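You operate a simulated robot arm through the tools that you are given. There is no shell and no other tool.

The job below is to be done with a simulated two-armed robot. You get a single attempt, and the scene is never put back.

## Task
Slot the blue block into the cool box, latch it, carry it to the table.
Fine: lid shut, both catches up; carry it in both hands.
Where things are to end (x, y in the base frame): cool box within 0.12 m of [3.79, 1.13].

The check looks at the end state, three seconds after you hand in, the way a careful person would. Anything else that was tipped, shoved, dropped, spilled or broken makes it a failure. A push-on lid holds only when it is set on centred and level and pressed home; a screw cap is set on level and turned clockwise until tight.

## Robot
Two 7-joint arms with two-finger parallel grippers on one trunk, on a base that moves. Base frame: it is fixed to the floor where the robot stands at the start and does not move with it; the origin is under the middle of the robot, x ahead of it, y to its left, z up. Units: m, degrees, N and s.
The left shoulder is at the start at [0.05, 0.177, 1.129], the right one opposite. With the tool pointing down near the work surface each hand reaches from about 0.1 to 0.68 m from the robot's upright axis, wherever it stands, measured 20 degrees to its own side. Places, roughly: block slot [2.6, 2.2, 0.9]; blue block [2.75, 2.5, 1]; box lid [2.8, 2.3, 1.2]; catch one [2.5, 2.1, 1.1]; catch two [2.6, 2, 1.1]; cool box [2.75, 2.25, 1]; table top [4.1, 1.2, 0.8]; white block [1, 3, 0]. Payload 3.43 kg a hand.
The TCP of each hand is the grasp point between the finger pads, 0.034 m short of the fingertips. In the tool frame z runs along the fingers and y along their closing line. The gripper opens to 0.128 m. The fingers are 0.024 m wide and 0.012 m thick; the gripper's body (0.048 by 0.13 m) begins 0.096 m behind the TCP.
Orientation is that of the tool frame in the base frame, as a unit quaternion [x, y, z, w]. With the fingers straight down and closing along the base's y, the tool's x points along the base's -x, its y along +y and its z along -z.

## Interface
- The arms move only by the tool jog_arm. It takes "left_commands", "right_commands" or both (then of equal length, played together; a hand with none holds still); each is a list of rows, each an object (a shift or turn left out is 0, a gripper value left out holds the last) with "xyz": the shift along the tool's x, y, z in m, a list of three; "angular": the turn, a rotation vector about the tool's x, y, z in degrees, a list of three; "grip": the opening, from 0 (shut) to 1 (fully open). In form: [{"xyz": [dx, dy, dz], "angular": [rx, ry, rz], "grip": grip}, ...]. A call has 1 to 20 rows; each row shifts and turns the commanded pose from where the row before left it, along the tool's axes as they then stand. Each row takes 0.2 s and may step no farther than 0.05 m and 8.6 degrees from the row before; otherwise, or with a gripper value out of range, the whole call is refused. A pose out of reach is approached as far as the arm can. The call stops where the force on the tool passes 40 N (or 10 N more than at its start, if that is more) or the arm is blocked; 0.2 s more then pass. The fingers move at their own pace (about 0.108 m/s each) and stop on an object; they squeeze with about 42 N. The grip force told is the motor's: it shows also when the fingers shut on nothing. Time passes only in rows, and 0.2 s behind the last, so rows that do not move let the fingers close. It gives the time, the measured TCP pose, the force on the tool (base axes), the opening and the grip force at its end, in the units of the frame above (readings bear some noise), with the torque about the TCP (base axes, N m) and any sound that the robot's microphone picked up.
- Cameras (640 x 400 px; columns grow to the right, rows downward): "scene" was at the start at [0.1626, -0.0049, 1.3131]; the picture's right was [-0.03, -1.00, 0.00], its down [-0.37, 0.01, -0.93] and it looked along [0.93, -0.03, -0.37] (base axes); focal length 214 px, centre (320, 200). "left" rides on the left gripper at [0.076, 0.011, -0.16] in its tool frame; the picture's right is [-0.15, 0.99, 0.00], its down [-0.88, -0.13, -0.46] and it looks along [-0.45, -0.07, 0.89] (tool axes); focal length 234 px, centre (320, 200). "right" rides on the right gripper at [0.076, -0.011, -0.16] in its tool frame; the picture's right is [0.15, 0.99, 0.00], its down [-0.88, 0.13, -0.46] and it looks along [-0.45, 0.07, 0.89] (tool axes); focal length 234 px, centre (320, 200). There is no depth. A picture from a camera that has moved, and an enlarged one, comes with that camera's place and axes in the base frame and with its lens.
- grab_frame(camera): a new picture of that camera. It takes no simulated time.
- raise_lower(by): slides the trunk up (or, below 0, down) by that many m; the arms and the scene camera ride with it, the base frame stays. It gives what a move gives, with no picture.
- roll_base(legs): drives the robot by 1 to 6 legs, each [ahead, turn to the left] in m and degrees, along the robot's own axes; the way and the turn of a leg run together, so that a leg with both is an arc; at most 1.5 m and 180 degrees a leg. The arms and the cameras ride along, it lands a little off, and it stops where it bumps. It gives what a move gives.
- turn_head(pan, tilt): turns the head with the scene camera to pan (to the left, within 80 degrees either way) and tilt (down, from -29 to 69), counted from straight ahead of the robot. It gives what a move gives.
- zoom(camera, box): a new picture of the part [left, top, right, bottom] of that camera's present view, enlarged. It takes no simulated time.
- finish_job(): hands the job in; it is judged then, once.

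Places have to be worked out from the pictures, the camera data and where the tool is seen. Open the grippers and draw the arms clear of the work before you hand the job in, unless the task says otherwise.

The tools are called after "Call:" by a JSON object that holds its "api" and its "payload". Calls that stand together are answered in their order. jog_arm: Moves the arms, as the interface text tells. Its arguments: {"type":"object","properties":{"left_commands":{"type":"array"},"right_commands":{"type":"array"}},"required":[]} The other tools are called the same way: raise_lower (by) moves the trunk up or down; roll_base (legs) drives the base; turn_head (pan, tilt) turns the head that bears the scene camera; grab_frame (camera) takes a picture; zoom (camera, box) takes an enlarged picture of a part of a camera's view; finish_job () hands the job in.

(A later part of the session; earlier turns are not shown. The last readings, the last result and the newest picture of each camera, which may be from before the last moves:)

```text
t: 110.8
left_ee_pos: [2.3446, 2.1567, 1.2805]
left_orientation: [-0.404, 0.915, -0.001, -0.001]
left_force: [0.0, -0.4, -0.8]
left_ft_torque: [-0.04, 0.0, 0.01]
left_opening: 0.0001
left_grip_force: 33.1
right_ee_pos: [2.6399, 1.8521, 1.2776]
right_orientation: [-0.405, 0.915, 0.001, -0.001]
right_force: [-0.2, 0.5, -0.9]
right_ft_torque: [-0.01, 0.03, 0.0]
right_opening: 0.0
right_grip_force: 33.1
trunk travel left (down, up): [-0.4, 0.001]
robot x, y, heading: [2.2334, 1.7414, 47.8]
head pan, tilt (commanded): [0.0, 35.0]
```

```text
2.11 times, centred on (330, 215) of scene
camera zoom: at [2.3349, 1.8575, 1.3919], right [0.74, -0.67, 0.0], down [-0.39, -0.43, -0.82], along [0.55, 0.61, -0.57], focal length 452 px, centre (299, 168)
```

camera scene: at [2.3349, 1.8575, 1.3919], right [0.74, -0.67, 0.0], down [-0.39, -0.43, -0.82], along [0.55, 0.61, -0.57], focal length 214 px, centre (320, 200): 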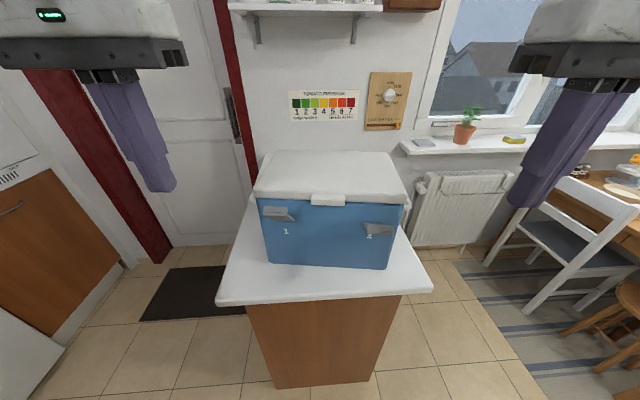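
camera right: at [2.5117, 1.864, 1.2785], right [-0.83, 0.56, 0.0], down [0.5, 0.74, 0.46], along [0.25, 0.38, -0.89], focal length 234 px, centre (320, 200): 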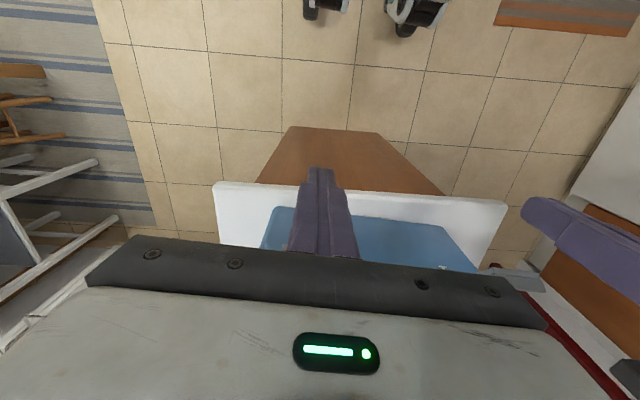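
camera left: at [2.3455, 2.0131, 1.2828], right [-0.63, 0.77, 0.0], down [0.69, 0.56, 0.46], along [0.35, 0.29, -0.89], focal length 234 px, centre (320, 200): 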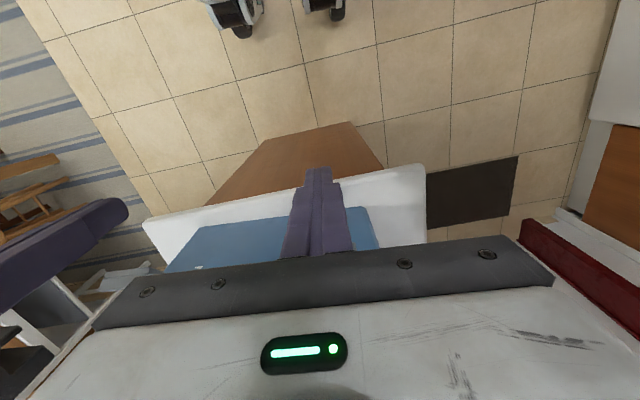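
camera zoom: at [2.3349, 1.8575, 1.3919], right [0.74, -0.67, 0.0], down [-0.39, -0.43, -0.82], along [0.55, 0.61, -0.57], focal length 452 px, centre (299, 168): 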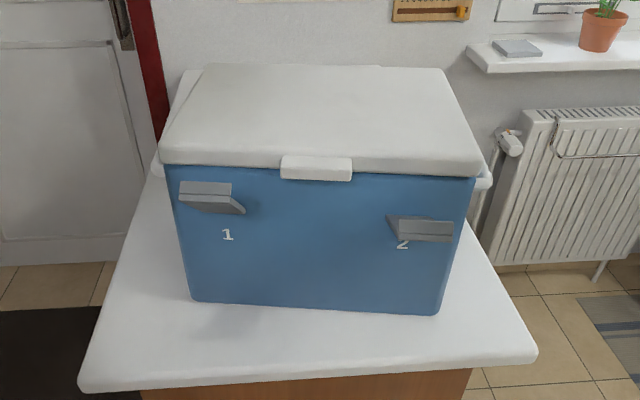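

Catch 1 is half up and stays; the box has shifted to about (2.679, 2.203) with heading ≈44.7°. I re-square the robot to it, about 0.5 m from its centre, hands staying above the lid.

Call:
{"api": "roll_base", "payload": {"legs": [[0.14, 0], [0, -3]]}}

Call:
{"api": "grab_frame", "payload": {"camera": "scene"}}

Call:
{"api": "grab_frame", "payload": {"camera": "right"}}

Call:
{"api": "grab_frame", "payload": {"camera": "left"}}

```text
t: 112.5
left_ee_pos: [2.457, 2.2523, 1.2821]
left_orientation: [-0.382, 0.924, -0.001, -0.001]
left_force: [0.1, 0.2, 0.4]
left_ft_torque: [0.0, 0.03, 0.01]
left_opening: 0.0001
left_grip_force: 32.7
right_ee_pos: [2.7372, 1.9354, 1.2772]
right_orientation: [-0.381, 0.924, 0.002, 0.0]
right_force: [0.9, -0.6, 0.0]
right_ft_torque: [-0.05, 0.02, 0.0]
right_opening: 0.0
right_grip_force: 33.3
trunk travel left (down, up): [-0.4, 0.001]
robot x, y, heading: [2.3208, 1.8453, 45.1]
head pan, tilt (commanded): [0.0, 35.0]
```

```text
taken
camera scene: at [2.4336, 1.9548, 1.3922], right [0.71, -0.71, 0.0], down [-0.41, -0.41, -0.82], along [0.58, 0.58, -0.57], focal length 214 px, centre (320, 200)
```

scene: 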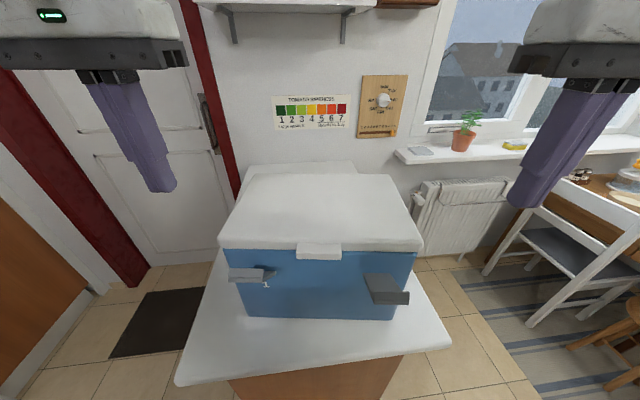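

```text
taken
camera right: at [2.6913, 1.8716, 1.4384], right [-0.8, 0.6, 0.0], down [0.53, 0.71, 0.46], along [0.27, 0.37, -0.89], focal length 234 px, centre (320, 200)
```

right: 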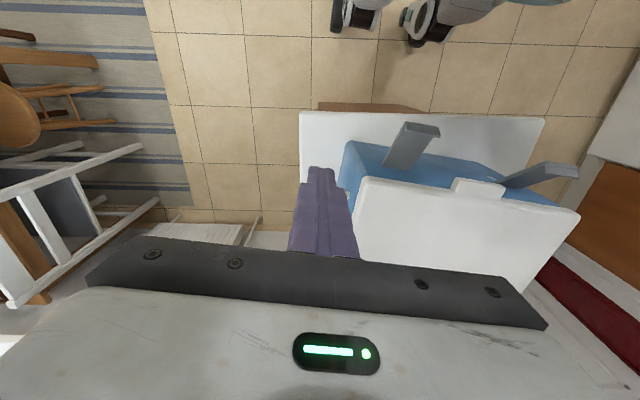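

```text
taken
camera left: at [2.3949, 2.206, 1.4421], right [-0.59, 0.8, 0.0], down [0.72, 0.53, 0.45], along [0.37, 0.27, -0.89], focal length 234 px, centre (320, 200)
```

left: 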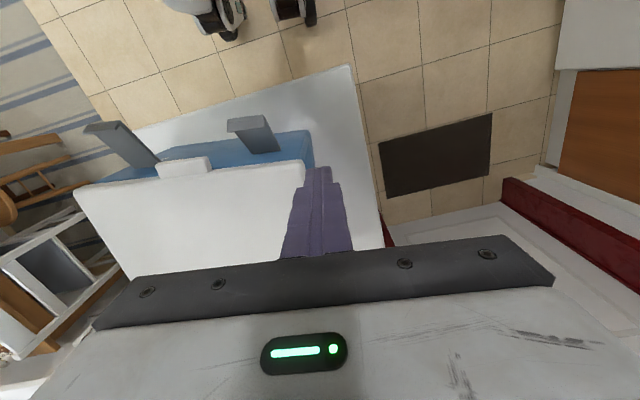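

Call:
{"api": "zoom", "payload": {"camera": "scene", "box": [200, 160, 440, 330]}}

Call:
{"api": "zoom", "payload": {"camera": "right", "box": [280, 90, 600, 300]}}

```text
2.35 times, centred on (320, 245) of scene
camera zoom: at [2.4336, 1.9548, 1.3922], right [0.71, -0.71, 0.0], down [-0.41, -0.41, -0.82], along [0.58, 0.58, -0.57], focal length 505 px, centre (320, 94)
```

zoom: 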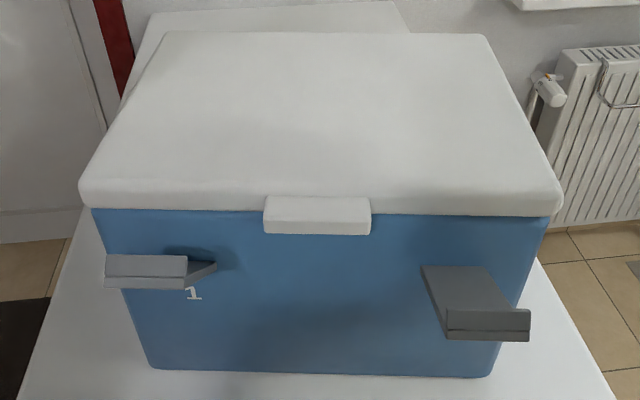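

```text
1.90 times, centred on (440, 195) of right
camera zoom: at [2.6913, 1.8716, 1.4384], right [-0.8, 0.6, 0.0], down [0.53, 0.71, 0.46], along [0.27, 0.37, -0.89], focal length 446 px, centre (91, 210)
```

zoom: 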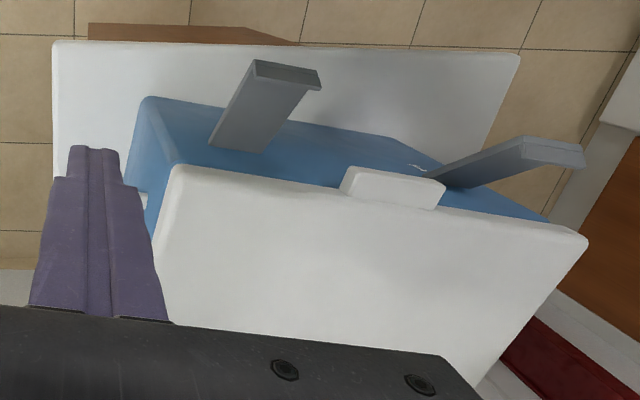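

The box centre is now ≈0.505 m ahead, heading −1° relative to me. I bring the right hand above the right handle (fingers opened to ~38 mm) and check with its camera.

Call:
{"api": "jog_arm", "payload": {"right_commands": [{"xyz": [-0.036, 0.007, 0], "grip": 0.32}, {"xyz": [-0.036, 0.007, 0], "angular": [0, 0, 1.2]}, {"xyz": [-0.036, 0.007, 0.03]}, {"xyz": [-0.034, 0.005, 0.03]}, {}]}}

Call:
{"api": "grab_frame", "payload": {"camera": "right"}}

Call:
{"api": "zoom", "payload": {"camera": "right", "box": [220, 90, 460, 260]}}

```text
t: 113.7
left_ee_pos: [2.4561, 2.2522, 1.2824]
left_orientation: [-0.381, 0.924, -0.001, -0.001]
left_force: [-0.9, -0.3, 0.0]
left_ft_torque: [0.02, 0.01, 0.0]
left_opening: 0.0004
left_grip_force: 33.2
right_ee_pos: [2.8223, 2.0524, 1.2195]
right_orientation: [-0.373, 0.928, 0.001, 0.002]
right_force: [0.7, -0.1, 0.2]
right_ft_torque: [0.01, -0.03, -0.03]
right_opening: 0.0411
right_grip_force: 0.0
trunk travel left (down, up): [-0.4, 0.001]
robot x, y, heading: [2.3247, 1.8457, 45.1]
head pan, tilt (commanded): [0.0, 35.0]
```

```text
taken
camera right: at [2.7751, 1.9909, 1.3793], right [-0.79, 0.61, 0.0], down [0.55, 0.7, 0.46], along [0.28, 0.36, -0.89], focal length 234 px, centre (320, 200)
```

right: 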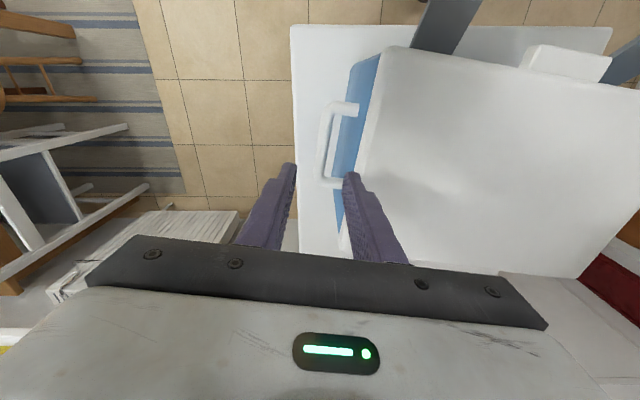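

```text
2.35 times, centred on (340, 175) of right
camera zoom: at [2.7751, 1.9909, 1.3793], right [-0.79, 0.61, 0.0], down [0.55, 0.7, 0.46], along [0.28, 0.36, -0.89], focal length 551 px, centre (273, 259)
```

zoom: 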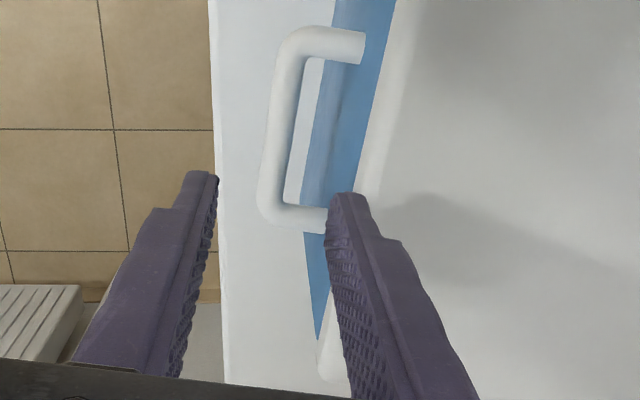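

The handle bar's centre is within 5 mm of the TCP, 37 mm outside the lid's edge, parallel to the hand. I trim 5 mm, narrow the opening to ~35 mm, descend over the bar and grip it.

Call:
{"api": "jog_arm", "payload": {"right_commands": [{"xyz": [0, 0.005, 0], "grip": 0.27}, {"xyz": [0, 0, 0.03]}, {"xyz": [0, 0, 0.03]}, {"xyz": [0, 0, 0.03]}, {}]}}

Call:
{"api": "zoom", "payload": {"camera": "right", "box": [220, 90, 460, 260]}}

```text
t: 114.9
left_ee_pos: [2.4563, 2.2496, 1.2822]
left_orientation: [-0.382, 0.924, -0.001, 0.001]
left_force: [-0.5, -0.4, 0.5]
left_ft_torque: [0.01, 0.01, -0.02]
left_opening: 0.0005
left_grip_force: 32.8
right_ee_pos: [2.8146, 2.0583, 1.1372]
right_orientation: [-0.371, 0.929, 0.012, 0.01]
right_force: [-3.5, -6.5, 14.5]
right_ft_torque: [0.26, 0.5, 0.26]
right_opening: 0.0336
right_grip_force: 0.0
trunk travel left (down, up): [-0.4, 0.001]
robot x, y, heading: [2.3204, 1.8472, 45.0]
head pan, tilt (commanded): [0.0, 35.0]
stopped in row 5 (right hand): the force on the tool passed its limit at 44 N (the readings are from after the stop); the commanded pose is now the measured one
```

```text
2.35 times, centred on (340, 175) of right
camera zoom: at [2.766, 1.9912, 1.2965], right [-0.79, 0.62, 0.01], down [0.54, 0.69, 0.48], along [0.29, 0.39, -0.88], focal length 551 px, centre (273, 259)
```

zoom: 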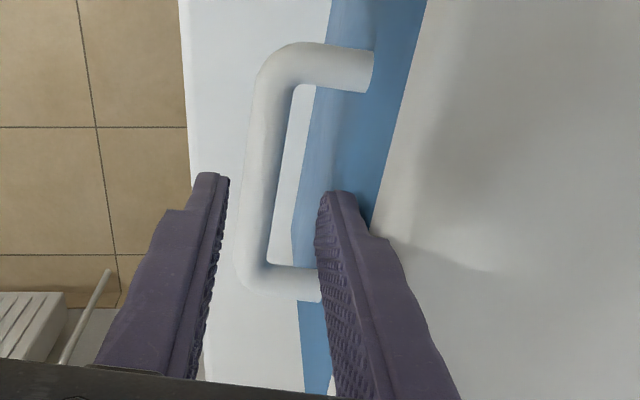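

The inner finger's thicker upper part landed on the lid's edge (contact point worked out at lid-top height, 35 mm inboard). I lift off, and look again to retry with a narrower opening shifted outward.

Call:
{"api": "jog_arm", "payload": {"right_commands": [{"xyz": [0, 0, -0.03]}, {"xyz": [0, 0, -0.03], "grip": 0.2}, {}, {}]}}

Call:
{"api": "zoom", "payload": {"camera": "right", "box": [220, 90, 460, 260]}}

Call:
{"api": "zoom", "payload": {"camera": "scene", "box": [200, 160, 440, 330]}}

```text
t: 115.9
left_ee_pos: [2.4575, 2.2522, 1.2818]
left_orientation: [-0.38, 0.925, -0.001, -0.001]
left_force: [0.9, 0.8, -0.4]
left_ft_torque: [0.0, 0.02, -0.03]
left_opening: 0.0
left_grip_force: 33.3
right_ee_pos: [2.8165, 2.0583, 1.1934]
right_orientation: [-0.369, 0.929, 0.01, 0.008]
right_force: [0.8, -0.3, 0.3]
right_ft_torque: [0.02, 0.02, -0.03]
right_opening: 0.0255
right_grip_force: 0.1
trunk travel left (down, up): [-0.4, 0.001]
robot x, y, heading: [2.3235, 1.8459, 45.2]
head pan, tilt (commanded): [0.0, 35.0]
```

```text
2.35 times, centred on (340, 175) of right
camera zoom: at [2.7678, 1.9922, 1.3524], right [-0.79, 0.62, 0.01], down [0.55, 0.69, 0.48], along [0.29, 0.38, -0.88], focal length 551 px, centre (273, 259)
```

zoom: 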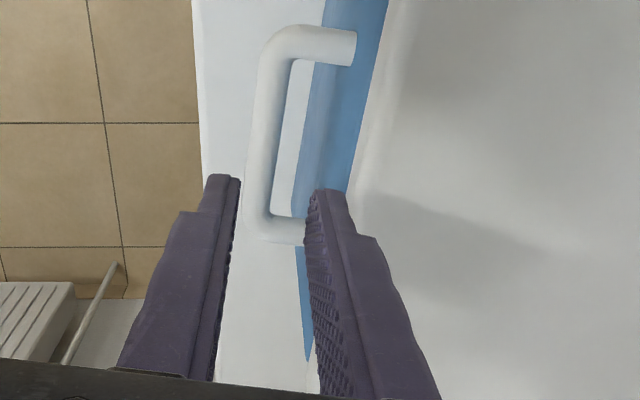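

```text
2.35 times, centred on (320, 245) of scene
camera zoom: at [2.4331, 1.9549, 1.3922], right [0.71, -0.71, 0.0], down [-0.41, -0.41, -0.82], along [0.58, 0.58, -0.57], focal length 505 px, centre (320, 94)
```

zoom: 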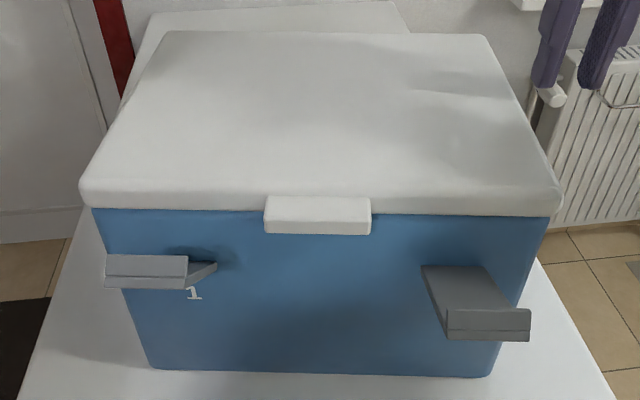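

The box didn't move. Since the bar is round, I'll grip it with the hand rolled 20° outward so the thick part of the inner finger stays clear of the lid. I shift right and up a bit, then roll.

Call:
{"api": "jog_arm", "payload": {"right_commands": [{"xyz": [0, -0.03, -0.02], "grip": 0.27}, {"angular": [-6.4, 0.43, 0]}, {"angular": [-6.4, 0.43, 0]}, {"angular": [-6.5, 0.43, 0]}, {}]}}

Call:
{"api": "grab_frame", "payload": {"camera": "right"}}

Call:
{"api": "zoom", "payload": {"camera": "right", "box": [220, 90, 460, 260]}}

```text
t: 117.1
left_ee_pos: [2.4576, 2.2539, 1.2807]
left_orientation: [-0.381, 0.925, -0.001, -0.001]
left_force: [0.3, 0.4, 0.2]
left_ft_torque: [0.0, 0.0, -0.04]
left_opening: 0.0
left_grip_force: 32.6
right_ee_pos: [2.836, 2.0353, 1.2143]
right_orientation: [-0.365, 0.914, 0.162, -0.065]
right_force: [0.1, 0.3, -0.5]
right_ft_torque: [-0.01, 0.04, -0.05]
right_opening: 0.0347
right_grip_force: 0.0
trunk travel left (down, up): [-0.4, 0.001]
robot x, y, heading: [2.3202, 1.8423, 44.9]
head pan, tilt (commanded): [0.0, 35.0]
```

```text
taken
camera right: at [2.8262, 1.9338, 1.3602], right [-0.75, 0.57, 0.34], down [0.66, 0.58, 0.47], along [0.07, 0.58, -0.81], focal length 234 px, centre (320, 200)
```

right: 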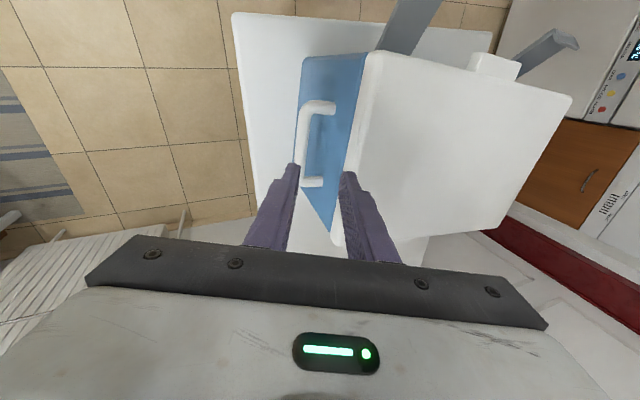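

```text
2.35 times, centred on (340, 175) of right
camera zoom: at [2.8262, 1.9338, 1.3602], right [-0.75, 0.57, 0.34], down [0.66, 0.58, 0.47], along [0.07, 0.58, -0.81], focal length 551 px, centre (273, 259)
```

zoom: 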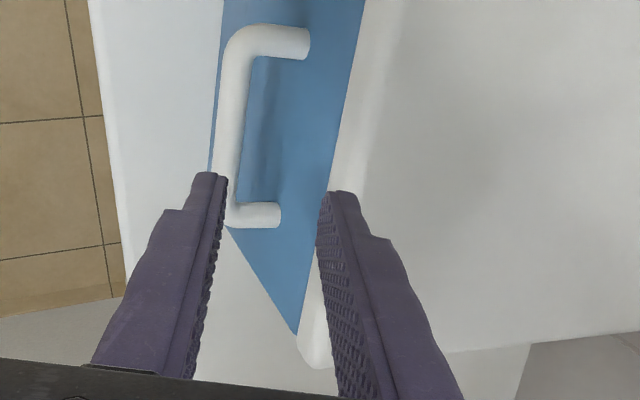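

The bar's 3D position is confirmed from two views: centre (2.820, 2.058, 1.07). I align the tilted hand with it, narrow the opening to 26 mm, and advance along the finger axis.

Call:
{"api": "jog_arm", "payload": {"right_commands": [{"xyz": [-0.0039, -0.0241, 0], "grip": 0.2}, {"xyz": [0, 0, 0.035]}, {"xyz": [0, 0, 0.035]}, {"xyz": [0, 0, 0.025]}, {}]}}

Call:
{"api": "zoom", "payload": {"camera": "right", "box": [220, 90, 460, 260]}}

```text
t: 118.3
left_ee_pos: [2.4568, 2.2516, 1.2819]
left_orientation: [-0.381, 0.924, 0.0, 0.0]
left_force: [-0.3, 0.0, 0.9]
left_ft_torque: [-0.01, 0.01, 0.02]
left_opening: 0.0002
left_grip_force: 32.6
right_ee_pos: [2.831, 2.0472, 1.1165]
right_orientation: [-0.366, 0.914, 0.161, -0.064]
right_force: [0.4, 0.1, -0.8]
right_ft_torque: [-0.02, -0.02, 0.04]
right_opening: 0.0258
right_grip_force: 0.1
trunk travel left (down, up): [-0.4, 0.001]
robot x, y, heading: [2.3206, 1.8462, 45.0]
head pan, tilt (commanded): [0.0, 35.0]
```

```text
2.35 times, centred on (340, 175) of right
camera zoom: at [2.821, 1.9454, 1.2629], right [-0.75, 0.57, 0.34], down [0.66, 0.58, 0.47], along [0.07, 0.58, -0.81], focal length 551 px, centre (273, 259)
```

zoom: 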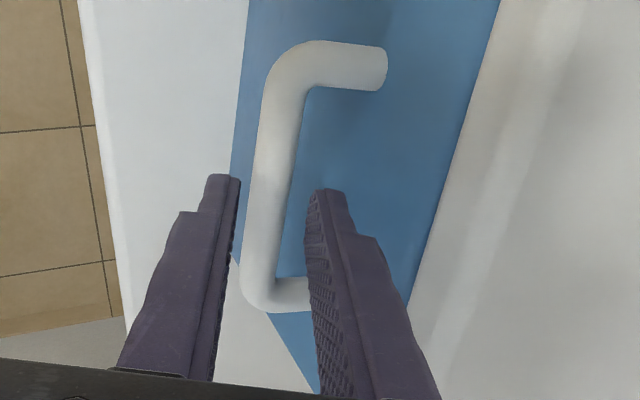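

The bar lines up between the fingers with no contact. I advance the last 44 mm and close on it.

Call:
{"api": "jog_arm", "payload": {"right_commands": [{"xyz": [0.0, -0.0015, 0.022]}, {"xyz": [0, 0, 0.022]}, {}, {"grip": 0}, {"grip": 0}, {"grip": 0}]}}

Call:
{"api": "zoom", "payload": {"camera": "right", "box": [220, 90, 460, 260]}}

Call:
{"api": "grab_frame", "payload": {"camera": "scene"}}

```text
t: 119.7
left_ee_pos: [2.4566, 2.253, 1.2822]
left_orientation: [-0.381, 0.924, -0.001, 0.0]
left_force: [-0.7, -0.7, 0.3]
left_ft_torque: [0.0, -0.03, 0.02]
left_opening: 0.0
left_grip_force: 33.6
right_ee_pos: [2.8211, 2.0564, 1.0738]
right_orientation: [-0.366, 0.914, 0.161, -0.065]
right_force: [-0.5, -0.6, 0.1]
right_ft_torque: [0.35, -0.36, -0.3]
right_opening: 0.0156
right_grip_force: 42.2
trunk travel left (down, up): [-0.4, 0.001]
robot x, y, heading: [2.3232, 1.8493, 44.9]
head pan, tilt (commanded): [0.0, 35.0]
```

```text
2.35 times, centred on (340, 175) of right
camera zoom: at [2.8116, 1.9553, 1.2217], right [-0.75, 0.57, 0.34], down [0.66, 0.58, 0.47], along [0.07, 0.58, -0.81], focal length 551 px, centre (273, 259)
```

zoom: 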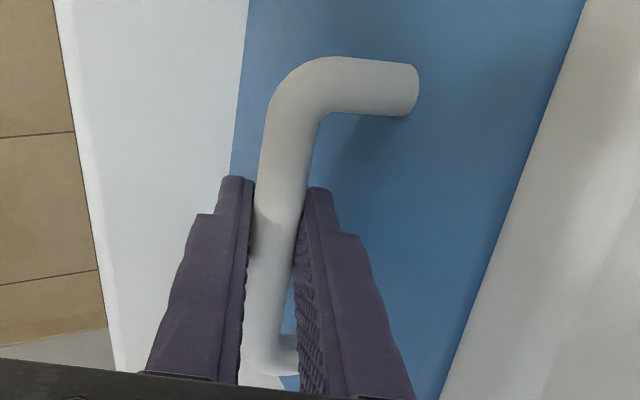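

```text
taken
camera scene: at [2.4333, 1.955, 1.3922], right [0.71, -0.71, 0.0], down [-0.41, -0.41, -0.82], along [0.58, 0.58, -0.57], focal length 214 px, centre (320, 200)
```

scene: 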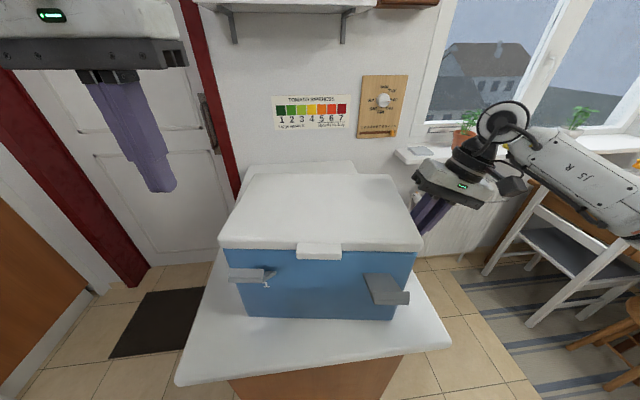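

The right hand now holds the right handle firmly. I zoom in on catch 1 to plan swinging it up along its arc with the left finger.

Call:
{"api": "zoom", "payload": {"camera": "scene", "box": [215, 240, 305, 310]}}

Call:
{"api": "zoom", "payload": {"camera": "left", "box": [60, 60, 340, 260]}}

```text
5.71 times, centred on (260, 275) of scene
camera zoom: at [2.4333, 1.955, 1.3922], right [0.71, -0.71, 0.0], down [-0.41, -0.41, -0.82], along [0.58, 0.58, -0.57], focal length 1226 px, centre (663, -229)
```

zoom: 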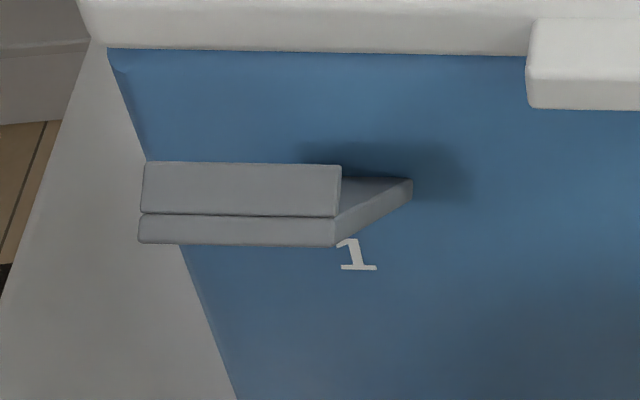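

```text
2.00 times, centred on (200, 160) of left
camera zoom: at [2.3945, 2.2062, 1.4421], right [-0.59, 0.8, 0.0], down [0.72, 0.53, 0.45], along [0.37, 0.27, -0.89], focal length 468 px, centre (560, 280)
```

zoom: 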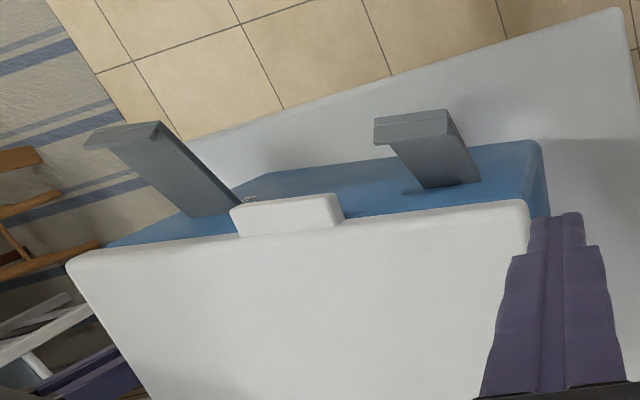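

Catch 1's lever is at ~47° (tip at f≈−0.174, z≈1.132; pivot z≈1.066). I bring the left finger in front of it, then will follow the tip's arc (in and up) so friction doesn't jam it.

Call:
{"api": "jog_arm", "payload": {"left_commands": [{"xyz": [0.034, -0.03, 0]}, {"xyz": [0.034, -0.03, 0]}, {"xyz": [0.033, -0.03, 0]}, {"xyz": [0, 0, 0.037]}, {"xyz": [0, 0, 0.037]}, {"xyz": [0, 0, 0.037]}, {"xyz": [0, 0, 0.037]}, {}]}}

Call:
{"api": "zoom", "payload": {"camera": "scene", "box": [195, 220, 335, 330]}}

```text
t: 121.5
left_ee_pos: [2.4489, 2.1153, 1.1338]
left_orientation: [-0.382, 0.924, 0.0, -0.001]
left_force: [0.7, 0.2, 0.2]
left_ft_torque: [-0.01, -0.02, -0.01]
left_opening: 0.0002
left_grip_force: 33.3
right_ee_pos: [2.8209, 2.0565, 1.0753]
right_orientation: [-0.366, 0.914, 0.161, -0.065]
right_force: [0.5, -1.6, -0.6]
right_ft_torque: [-0.08, 0.1, -0.06]
right_opening: 0.0157
right_grip_force: 41.8
trunk travel left (down, up): [-0.4, 0.001]
robot x, y, heading: [2.3237, 1.8443, 44.9]
head pan, tilt (commanded): [0.0, 35.0]
```

```text
3.64 times, centred on (265, 275) of scene
camera zoom: at [2.4333, 1.9549, 1.3922], right [0.71, -0.71, 0.0], down [-0.41, -0.41, -0.82], along [0.58, 0.58, -0.57], focal length 780 px, centre (520, -73)
```

zoom: 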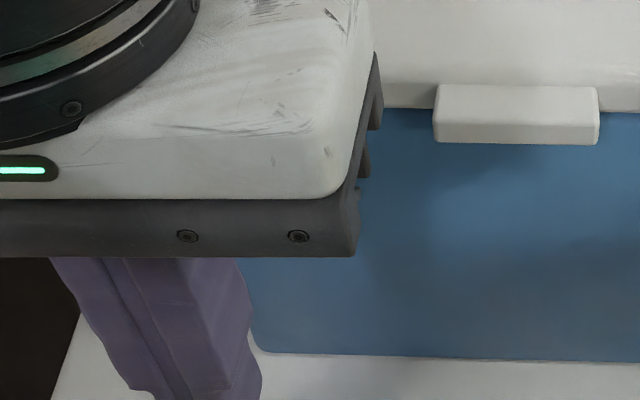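

The finger is 4 cm in front of the tip. I approach and begin the arc, reading the force.

Call:
{"api": "jog_arm", "payload": {"left_commands": [{"xyz": [-0.018, 0, 0]}, {"xyz": [-0.018, 0, 0]}, {"xyz": [-0.006, 0, -0.003]}, {"xyz": [-0.0098, 0, -0.0079]}, {"xyz": [-0.0108, 0, -0.0065]}, {}]}}

Call:
{"api": "grab_frame", "payload": {"camera": "scene"}}

```text
t: 122.9
left_ee_pos: [2.4935, 2.1616, 1.1494]
left_orientation: [-0.381, 0.925, -0.001, -0.001]
left_force: [-0.4, 0.0, -0.6]
left_ft_torque: [0.01, 0.04, -0.01]
left_opening: 0.0001
left_grip_force: 33.2
right_ee_pos: [2.8218, 2.0555, 1.0751]
right_orientation: [-0.366, 0.914, 0.161, -0.064]
right_force: [-0.7, -1.5, -0.5]
right_ft_torque: [-0.12, 0.08, -0.1]
right_opening: 0.0158
right_grip_force: 41.7
trunk travel left (down, up): [-0.4, 0.001]
robot x, y, heading: [2.3212, 1.8454, 45.1]
head pan, tilt (commanded): [0.0, 35.0]
```

```text
taken
camera scene: at [2.4333, 1.9549, 1.3922], right [0.71, -0.71, 0.0], down [-0.41, -0.41, -0.82], along [0.58, 0.58, -0.57], focal length 214 px, centre (320, 200)
```

scene: 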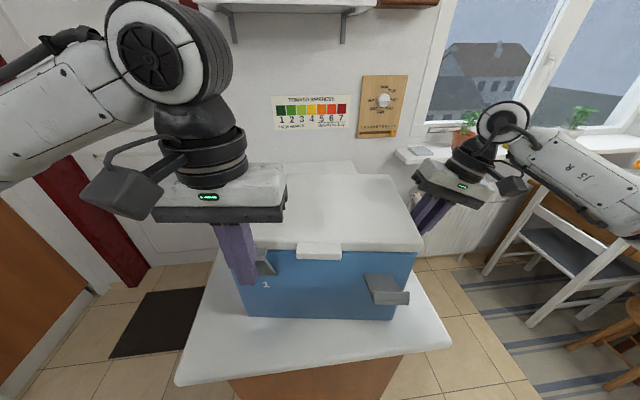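

Force is still about zero while following the arc. I continue to the end of the arc.

Call:
{"api": "jog_arm", "payload": {"left_commands": [{"xyz": [-0.0116, 0, -0.0049]}, {"xyz": [-0.0121, 0, -0.0033]}, {}]}}

Call:
{"api": "zoom", "payload": {"camera": "scene", "box": [195, 200, 335, 330]}}

```text
t: 123.7
left_ee_pos: [2.5099, 2.179, 1.1578]
left_orientation: [-0.382, 0.924, -0.001, -0.001]
left_force: [-0.4, 0.3, -0.2]
left_ft_torque: [-0.01, -0.03, -0.01]
left_opening: 0.0001
left_grip_force: 32.8
right_ee_pos: [2.8219, 2.0565, 1.0753]
right_orientation: [-0.366, 0.914, 0.161, -0.065]
right_force: [-1.8, -2.3, 0.0]
right_ft_torque: [-0.05, 0.05, -0.08]
right_opening: 0.0157
right_grip_force: 41.8
trunk travel left (down, up): [-0.4, 0.001]
robot x, y, heading: [2.3197, 1.8448, 45.1]
head pan, tilt (commanded): [0.0, 35.0]
```

```text
3.08 times, centred on (265, 265) of scene
camera zoom: at [2.4334, 1.9549, 1.3922], right [0.71, -0.71, 0.0], down [-0.41, -0.41, -0.82], along [0.58, 0.58, -0.57], focal length 660 px, centre (489, 0)
```

zoom: 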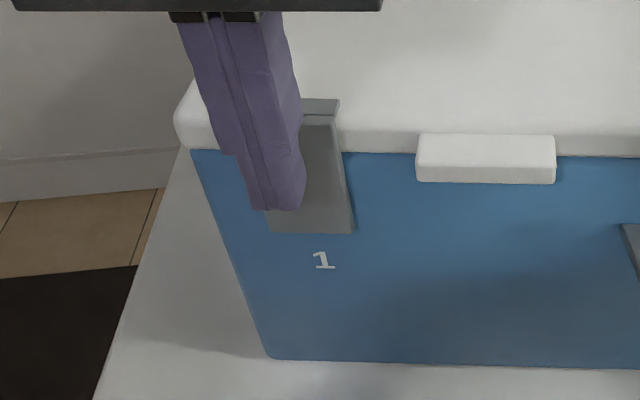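

Catch 1 has swung up against the lid, its lip over the lid's edge. I press it home gently.

Call:
{"api": "jog_arm", "payload": {"left_commands": [{"xyz": [-0.006, 0, -0.001]}, {"xyz": [-0.006, 0, 0]}, {"xyz": [-0.004, 0, 0]}, {}]}}

Call:
{"api": "zoom", "payload": {"camera": "scene", "box": [195, 200, 335, 330]}}

```text
t: 124.7
left_ee_pos: [2.5215, 2.1908, 1.1592]
left_orientation: [-0.381, 0.925, -0.001, -0.002]
left_force: [-11.1, -3.7, 0.0]
left_ft_torque: [-0.15, 0.39, 0.06]
left_opening: 0.0
left_grip_force: 33.5
right_ee_pos: [2.8235, 2.0566, 1.0756]
right_orientation: [-0.364, 0.915, 0.162, -0.063]
right_force: [9.1, 3.8, -0.2]
right_ft_torque: [0.43, -0.58, -1.36]
right_opening: 0.0155
right_grip_force: 42.4
trunk travel left (down, up): [-0.4, 0.001]
robot x, y, heading: [2.3257, 1.843, 45.0]
head pan, tilt (commanded): [0.0, 35.0]
```

```text
3.08 times, centred on (265, 265) of scene
camera zoom: at [2.4332, 1.9553, 1.3921], right [0.71, -0.71, 0.0], down [-0.41, -0.41, -0.82], along [0.58, 0.58, -0.57], focal length 660 px, centre (489, 0)
```

zoom: 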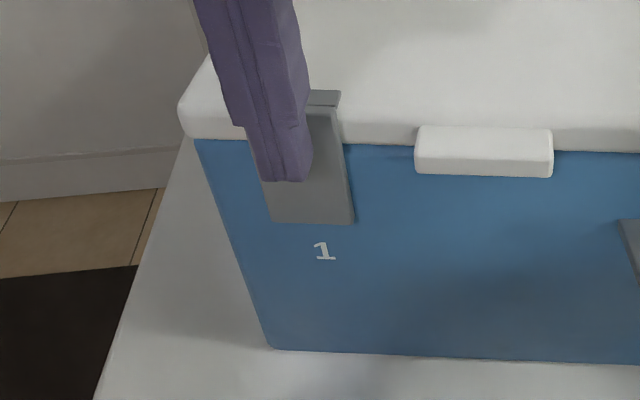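

The catch is pressed flush (about 11 N, box held by the right hand). I back the finger off and check that the catch stays up.

Call:
{"api": "jog_arm", "payload": {"left_commands": [{"xyz": [0.02, 0, 0]}, {"xyz": [0.03, 0, 0]}, {"xyz": [0.02, 0.02, -0.03]}, {"xyz": [0, 0.03, -0.035]}, {"xyz": [0, 0.03, -0.035]}, {"xyz": [0, 0.03, -0.03]}, {}]}}

Call:
{"api": "zoom", "payload": {"camera": "scene", "box": [200, 150, 440, 330]}}

```text
t: 126.3
left_ee_pos: [2.3959, 2.2169, 1.2864]
left_orientation: [-0.381, 0.925, -0.001, -0.001]
left_force: [-0.6, 0.7, 0.9]
left_ft_torque: [-0.01, 0.02, 0.01]
left_opening: 0.0001
left_grip_force: 32.7
right_ee_pos: [2.822, 2.056, 1.0751]
right_orientation: [-0.366, 0.914, 0.162, -0.066]
right_force: [2.6, -1.5, 1.7]
right_ft_torque: [0.1, -0.14, -1.14]
right_opening: 0.0156
right_grip_force: 42.3
trunk travel left (down, up): [-0.4, 0.001]
robot x, y, heading: [2.3174, 1.8497, 45.1]
head pan, tilt (commanded): [0.0, 35.0]
```

```text
2.22 times, centred on (320, 240) of scene
camera zoom: at [2.4335, 1.9548, 1.3922], right [0.71, -0.71, 0.0], down [-0.41, -0.41, -0.82], along [0.58, 0.58, -0.57], focal length 477 px, centre (320, 111)
```

zoom: 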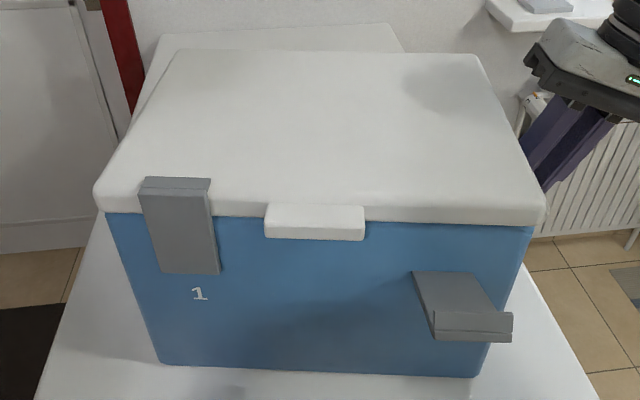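

Catch 1 stays up, hooked over the lid. The right hand keeps holding the box; I'll swing catch 2 up with the left hand as well, moving it across in front of the box at height and then down.

Call:
{"api": "jog_arm", "payload": {"left_commands": [{"xyz": [0.0043, -0.038, 0]}, {"xyz": [0.0043, -0.038, 0]}, {"xyz": [0.0043, -0.038, 0]}, {"xyz": [0.0043, -0.038, 0]}, {"xyz": [0.0043, -0.038, 0]}, {"xyz": [0.0043, -0.038, 0]}, {"xyz": [0.0043, -0.038, 0]}, {"xyz": [0.0043, -0.038, 0]}, {}]}}

Call:
{"api": "grab_frame", "payload": {"camera": "scene"}}

```text
t: 127.5
left_ee_pos: [2.5077, 2.076, 1.2945]
left_orientation: [-0.375, 0.927, -0.002, -0.004]
left_force: [-14.3, 14.6, -7.1]
left_ft_torque: [-2.27, -2.97, -1.63]
left_opening: 0.0001
left_grip_force: 32.8
right_ee_pos: [2.8213, 2.0564, 1.0752]
right_orientation: [-0.364, 0.915, 0.161, -0.065]
right_force: [2.3, -2.5, 0.7]
right_ft_torque: [-0.28, 0.59, -0.56]
right_opening: 0.0154
right_grip_force: 41.7
trunk travel left (down, up): [-0.4, 0.001]
robot x, y, heading: [2.3215, 1.848, 45.0]
head pan, tilt (commanded): [0.0, 35.0]
stopped in row 6 (left hand): the force on the tool passed its limit at 64 N (the readings are from after the stop); the commanded pose is now the measured one
```

```text
taken
camera scene: at [2.4361, 1.9527, 1.3936], right [0.67, -0.74, 0.0], down [-0.41, -0.38, -0.83], along [0.61, 0.56, -0.56], focal length 214 px, centre (320, 200)
```

scene: 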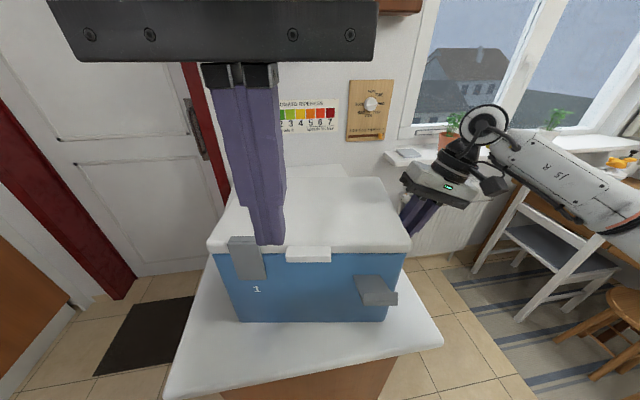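

The left wrist bumped the robot's own head while crossing the middle. I retreat left at once and will instead hold the left handle with the left hand and use the right hand for catch 2.

Call:
{"api": "jog_arm", "payload": {"left_commands": [{"xyz": [0, 0.03, 0]}, {"xyz": [0, 0.04, 0]}, {"xyz": [0, 0.04, 0]}, {"xyz": [-0.02, 0.04, 0]}, {"xyz": [-0.03, 0.03, 0]}, {}]}}

Call:
{"api": "turn_head", "payload": {"pan": 0, "tilt": 35}}

Call:
{"api": "grab_frame", "payload": {"camera": "scene"}}

```text
t: 128.9
left_ee_pos: [2.4164, 2.2422, 1.2954]
left_orientation: [-0.376, 0.927, -0.002, -0.001]
left_force: [0.1, 0.4, 0.0]
left_ft_torque: [0.0, 0.0, -0.02]
left_opening: 0.0
left_grip_force: 33.0
right_ee_pos: [2.8214, 2.0569, 1.074]
right_orientation: [-0.366, 0.914, 0.163, -0.065]
right_force: [3.6, -1.6, 1.6]
right_ft_torque: [-0.27, 0.28, -0.95]
right_opening: 0.0157
right_grip_force: 42.7
trunk travel left (down, up): [-0.4, 0.001]
robot x, y, heading: [2.3185, 1.8502, 45.1]
head pan, tilt (commanded): [0.0, 35.0]
```

```text
t: 129.5
left_ee_pos: [2.4182, 2.2406, 1.2962]
left_orientation: [-0.376, 0.927, -0.002, -0.002]
left_force: [0.2, 0.2, 0.6]
left_ft_torque: [-0.05, 0.0, -0.04]
left_opening: 0.0
left_grip_force: 33.2
right_ee_pos: [2.822, 2.0566, 1.0755]
right_orientation: [-0.366, 0.914, 0.163, -0.064]
right_force: [3.3, -2.1, 1.3]
right_ft_torque: [-0.19, 0.16, -0.99]
right_opening: 0.0155
right_grip_force: 42.2
trunk travel left (down, up): [-0.4, 0.001]
robot x, y, heading: [2.3208, 1.8453, 45.1]
head pan, tilt (commanded): [0.0, 35.0]
```

```text
taken
camera scene: at [2.4337, 1.9548, 1.3922], right [0.71, -0.71, 0.0], down [-0.41, -0.41, -0.82], along [0.58, 0.58, -0.57], focal length 214 px, centre (320, 200)
```

scene: 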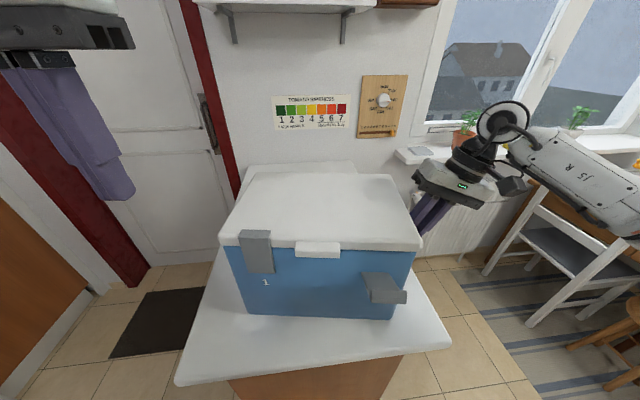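

All is as before. I bring the left hand above the left handle and roll it 20° outward, like the right one.

Call:
{"api": "jog_arm", "payload": {"left_commands": [{"xyz": [-0.0433, 0.0084, 0], "grip": 0.27}, {"xyz": [-0.0433, 0.0084, 0]}, {"xyz": [-0.0433, 0.0084, 0]}, {"xyz": [-0.0433, 0.0084, 0]}, {"xyz": [0, 0, 0.042], "angular": [0, 0, 1.5]}, {"xyz": [0, 0, 0.042]}, {"angular": [6.7, 0, 0]}, {"angular": [6.7, 0, 0]}, {"angular": [6.7, 0, 0]}, {}]}}

Call:
{"api": "grab_frame", "payload": {"camera": "left"}}

Call:
{"api": "zoom", "payload": {"camera": "left", "box": [180, 90, 420, 260]}}

```text
t: 131.7
left_ee_pos: [2.5198, 2.382, 1.2085]
left_orientation: [-0.36, 0.916, -0.165, 0.061]
left_force: [0.4, -0.4, -0.1]
left_ft_torque: [0.02, -0.03, 0.0]
left_opening: 0.0346
left_grip_force: 0.0
right_ee_pos: [2.8228, 2.0562, 1.0751]
right_orientation: [-0.365, 0.914, 0.162, -0.065]
right_force: [3.8, -1.3, 2.2]
right_ft_torque: [-0.33, 0.36, -0.86]
right_opening: 0.0158
right_grip_force: 42.5
trunk travel left (down, up): [-0.4, 0.001]
robot x, y, heading: [2.3209, 1.8463, 44.8]
head pan, tilt (commanded): [0.0, 35.0]
```

```text
taken
camera left: at [2.4185, 2.3791, 1.355], right [-0.52, 0.78, -0.34], down [0.62, 0.63, 0.47], along [0.58, 0.03, -0.81], focal length 234 px, centre (320, 200)
```

left: 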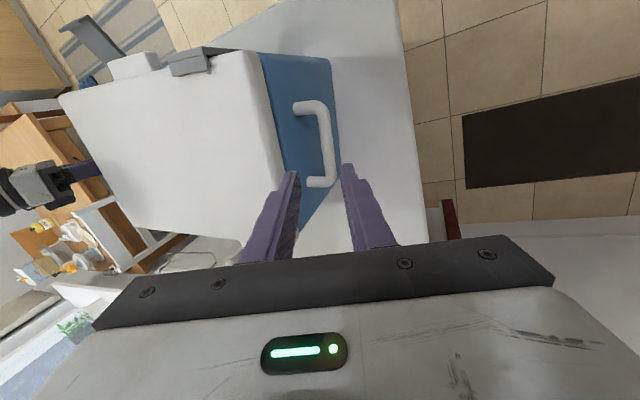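

```text
2.35 times, centred on (300, 175) of left
camera zoom: at [2.4185, 2.3791, 1.355], right [-0.52, 0.78, -0.34], down [0.62, 0.63, 0.47], along [0.58, 0.03, -0.81], focal length 551 px, centre (367, 259)
```

zoom: 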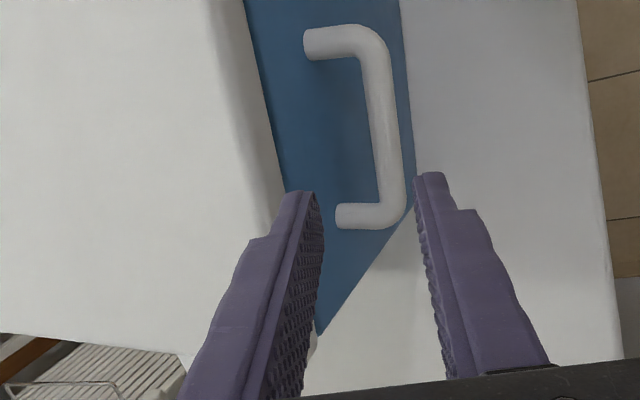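

The left bar is at about (2.547, 2.350). I trim 8 mm outward, narrow the fingers, and advance along the finger axis.

Call:
{"api": "jog_arm", "payload": {"left_commands": [{"xyz": [0.0007, 0.0082, 0], "grip": 0.2}, {"xyz": [0, 0, 0.035]}, {"xyz": [0, 0, 0.035]}, {"xyz": [0, 0, 0.025]}, {}]}}

Call:
{"api": "zoom", "payload": {"camera": "left", "box": [180, 90, 420, 260]}}

```text
t: 132.9
left_ee_pos: [2.534, 2.3652, 1.1155]
left_orientation: [-0.36, 0.917, -0.164, 0.06]
left_force: [-0.1, 0.1, -0.9]
left_ft_torque: [0.02, 0.0, 0.01]
left_opening: 0.0255
left_grip_force: 0.0
right_ee_pos: [2.821, 2.0567, 1.075]
right_orientation: [-0.366, 0.914, 0.162, -0.065]
right_force: [2.9, -2.0, 1.0]
right_ft_torque: [-0.2, 0.22, -1.02]
right_opening: 0.0157
right_grip_force: 42.1
trunk travel left (down, up): [-0.4, 0.001]
robot x, y, heading: [2.3242, 1.8455, 44.9]
head pan, tilt (commanded): [0.0, 35.0]
```

```text
2.35 times, centred on (300, 175) of left
camera zoom: at [2.4339, 2.3616, 1.2628], right [-0.52, 0.78, -0.34], down [0.62, 0.63, 0.47], along [0.58, 0.03, -0.81], focal length 551 px, centre (367, 259)
```

zoom: 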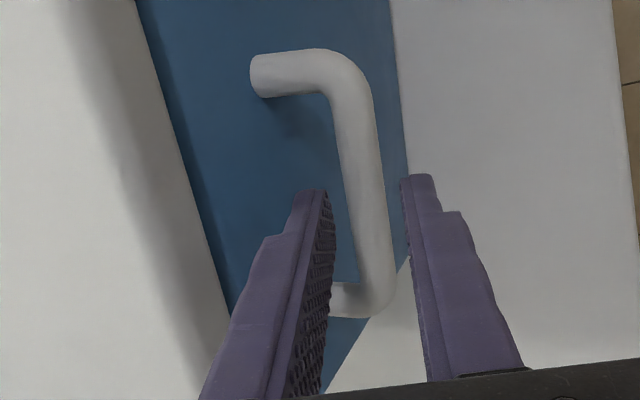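

Centred on the bar with no contact; I advance the last 44 mm and close.

Call:
{"api": "jog_arm", "payload": {"left_commands": [{"xyz": [0, -0.001, 0.022]}, {"xyz": [0, 0, 0.022]}, {}, {"grip": 0}, {"grip": 0}, {"grip": 0}]}}

Call:
{"api": "zoom", "payload": {"camera": "left", "box": [180, 90, 420, 260]}}

Call:
{"api": "grab_frame", "payload": {"camera": "scene"}}

```text
t: 134.3
left_ee_pos: [2.5456, 2.3535, 1.0745]
left_orientation: [-0.361, 0.916, -0.163, 0.061]
left_force: [-8.4, 8.9, 0.3]
left_ft_torque: [0.7, -0.64, -0.09]
left_opening: 0.0158
left_grip_force: 41.9
right_ee_pos: [2.8211, 2.0557, 1.0749]
right_orientation: [-0.366, 0.914, 0.16, -0.065]
right_force: [8.2, -7.3, 3.9]
right_ft_torque: [-0.37, 0.39, -0.83]
right_opening: 0.0156
right_grip_force: 42.0
trunk travel left (down, up): [-0.4, 0.001]
robot x, y, heading: [2.3239, 1.8452, 45.0]
head pan, tilt (commanded): [0.0, 35.0]
```

```text
2.35 times, centred on (300, 175) of left
camera zoom: at [2.4449, 2.3492, 1.2215], right [-0.53, 0.78, -0.34], down [0.62, 0.63, 0.47], along [0.58, 0.03, -0.82], focal length 551 px, centre (367, 259)
```

zoom: 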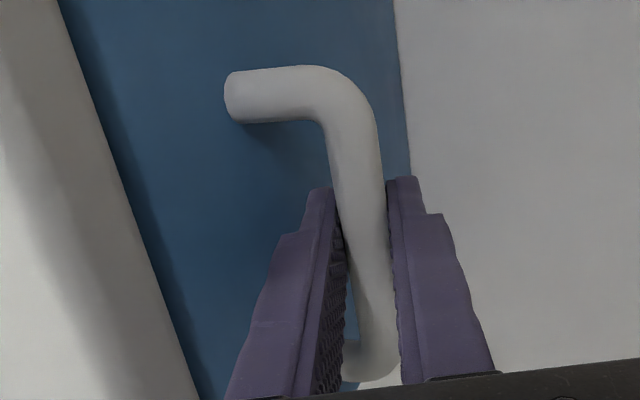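

```text
taken
camera scene: at [2.433, 1.9555, 1.3921], right [0.71, -0.71, 0.0], down [-0.41, -0.41, -0.82], along [0.58, 0.58, -0.57], focal length 214 px, centre (320, 200)
```

scene: 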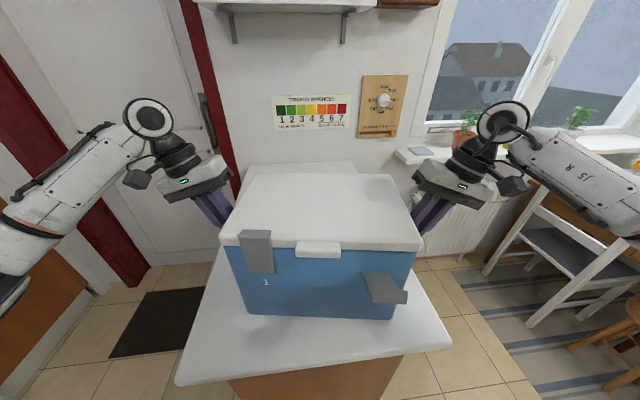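

Both handles are held. Now I release the right hand, withdraw it along its axis, and bring it round to catch 2 while the left hand holds the box.

Call:
{"api": "jog_arm", "payload": {"right_commands": [{"grip": 0.2}, {"grip": 0.2}, {"xyz": [0, 0, -0.035]}, {"xyz": [0, 0, -0.04]}, {"xyz": [0, 0, -0.04]}, {"xyz": [0, 0, -0.035]}, {"angular": [6.7, 0, 0], "grip": 0}, {"angular": [6.7, 0, 0]}, {"angular": [6.7, 0, 0]}, {"xyz": [0.04, 0, -0.02]}, {"xyz": [0.04, 0, -0.02]}, {"xyz": [0.04, 0, 0]}, {"xyz": [0.04, 0, 0]}, {"xyz": [0.04, 0, 0]}, {}]}}

Call:
{"api": "zoom", "payload": {"camera": "scene", "box": [200, 150, 440, 330]}}

```text
t: 137.5
left_ee_pos: [2.5468, 2.3523, 1.0739]
left_orientation: [-0.359, 0.917, -0.165, 0.06]
left_force: [-1.4, -0.5, 0.0]
left_ft_torque: [-0.2, 0.27, -0.43]
left_opening: 0.0155
left_grip_force: 41.7
right_ee_pos: [2.7113, 1.8826, 1.256]
right_orientation: [-0.372, 0.928, -0.002, 0.0]
right_force: [-0.1, -0.4, 0.1]
right_ft_torque: [-0.02, -0.05, -0.04]
right_opening: 0.0
right_grip_force: 33.1
trunk travel left (down, up): [-0.4, 0.001]
robot x, y, heading: [2.3217, 1.8508, 45.1]
head pan, tilt (commanded): [0.0, 35.0]
```

```text
2.22 times, centred on (320, 240) of scene
camera zoom: at [2.4334, 1.9558, 1.3921], right [0.71, -0.71, 0.0], down [-0.41, -0.41, -0.82], along [0.58, 0.58, -0.57], focal length 477 px, centre (320, 111)
```

zoom: 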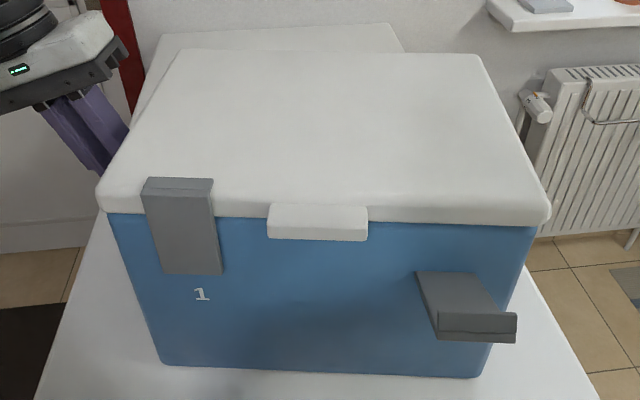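

The right hand is clear and closed; catch 2's tip is at ≈0.321 ahead, −0.097 lateral, z≈1.117. I move the finger in front of it and down.

Call:
{"api": "jog_arm", "payload": {"right_commands": [{"xyz": [0.0068, 0.038, 0]}, {"xyz": [0.0068, 0.038, 0]}, {"xyz": [0.0068, 0.038, 0]}, {"xyz": [0.0068, 0.0385, 0]}, {"xyz": [0, 0, 0.0447]}, {"xyz": [0, 0, 0.0447]}, {"xyz": [0, 0, 0.0447]}, {}]}}

Call:
{"api": "grab_frame", "payload": {"camera": "scene"}}

```text
t: 139.3
left_ee_pos: [2.5476, 2.3524, 1.0736]
left_orientation: [-0.359, 0.916, -0.166, 0.061]
left_force: [-1.6, 0.5, 0.0]
left_ft_torque: [-0.03, 0.08, -0.37]
left_opening: 0.0154
left_grip_force: 41.6
right_ee_pos: [2.5832, 1.9762, 1.121]
right_orientation: [-0.372, 0.928, -0.001, 0.0]
right_force: [0.1, -0.3, -0.1]
right_ft_torque: [0.0, 0.02, 0.01]
right_opening: 0.0
right_grip_force: 33.2
trunk travel left (down, up): [-0.4, 0.001]
robot x, y, heading: [2.3231, 1.8453, 44.7]
head pan, tilt (commanded): [0.0, 35.0]
```

```text
taken
camera scene: at [2.4334, 1.9559, 1.3921], right [0.71, -0.71, 0.0], down [-0.41, -0.41, -0.82], along [0.58, 0.58, -0.57], focal length 214 px, centre (320, 200)
```

scene: 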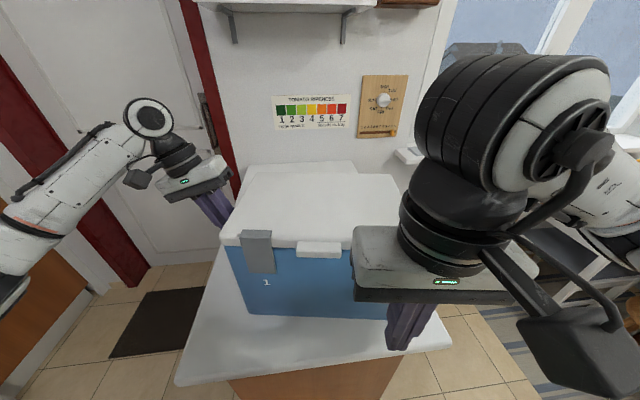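

The right finger is ~3 cm in front of catch 2. I approach and follow the arc inward and up.

Call:
{"api": "jog_arm", "payload": {"right_commands": [{"xyz": [-0.014, -0.001, 0]}, {"xyz": [-0.012, -0.001, 0]}, {"xyz": [-0.004, 0, -0.004]}, {"xyz": [-0.0076, 0, -0.01]}, {"xyz": [-0.0089, 0, -0.0089]}, {"xyz": [-0.01, 0, -0.0076]}, {}]}}

Call:
{"api": "zoom", "payload": {"camera": "scene", "box": [280, 200, 460, 350]}}

```text
t: 140.9
left_ee_pos: [2.5475, 2.3534, 1.0751]
left_orientation: [-0.359, 0.916, -0.165, 0.062]
left_force: [0.1, 1.4, -0.6]
left_ft_torque: [0.75, -0.85, 0.44]
left_opening: 0.0155
left_grip_force: 41.9
right_ee_pos: [2.6284, 2.0117, 1.1515]
right_orientation: [-0.373, 0.928, -0.001, 0.0]
right_force: [0.0, -0.4, -0.6]
right_ft_torque: [0.01, 0.03, -0.02]
right_opening: 0.0
right_grip_force: 32.6
trunk travel left (down, up): [-0.4, 0.001]
robot x, y, heading: [2.3235, 1.8436, 44.9]
head pan, tilt (commanded): [0.0, 35.0]
```

```text
2.67 times, centred on (370, 275) of scene
camera zoom: at [2.4334, 1.956, 1.3921], right [0.71, -0.71, 0.0], down [-0.41, -0.41, -0.82], along [0.58, 0.58, -0.57], focal length 572 px, centre (187, 0)
```

zoom: 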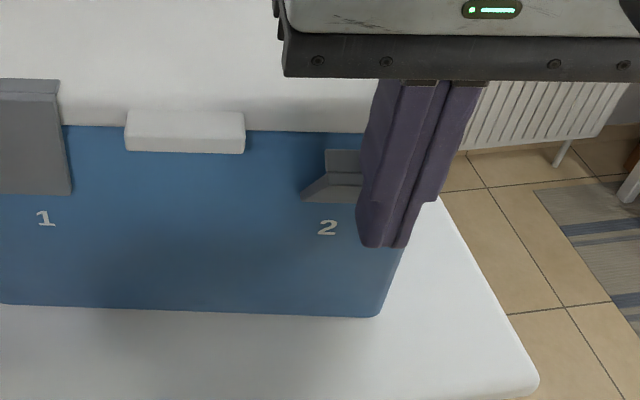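

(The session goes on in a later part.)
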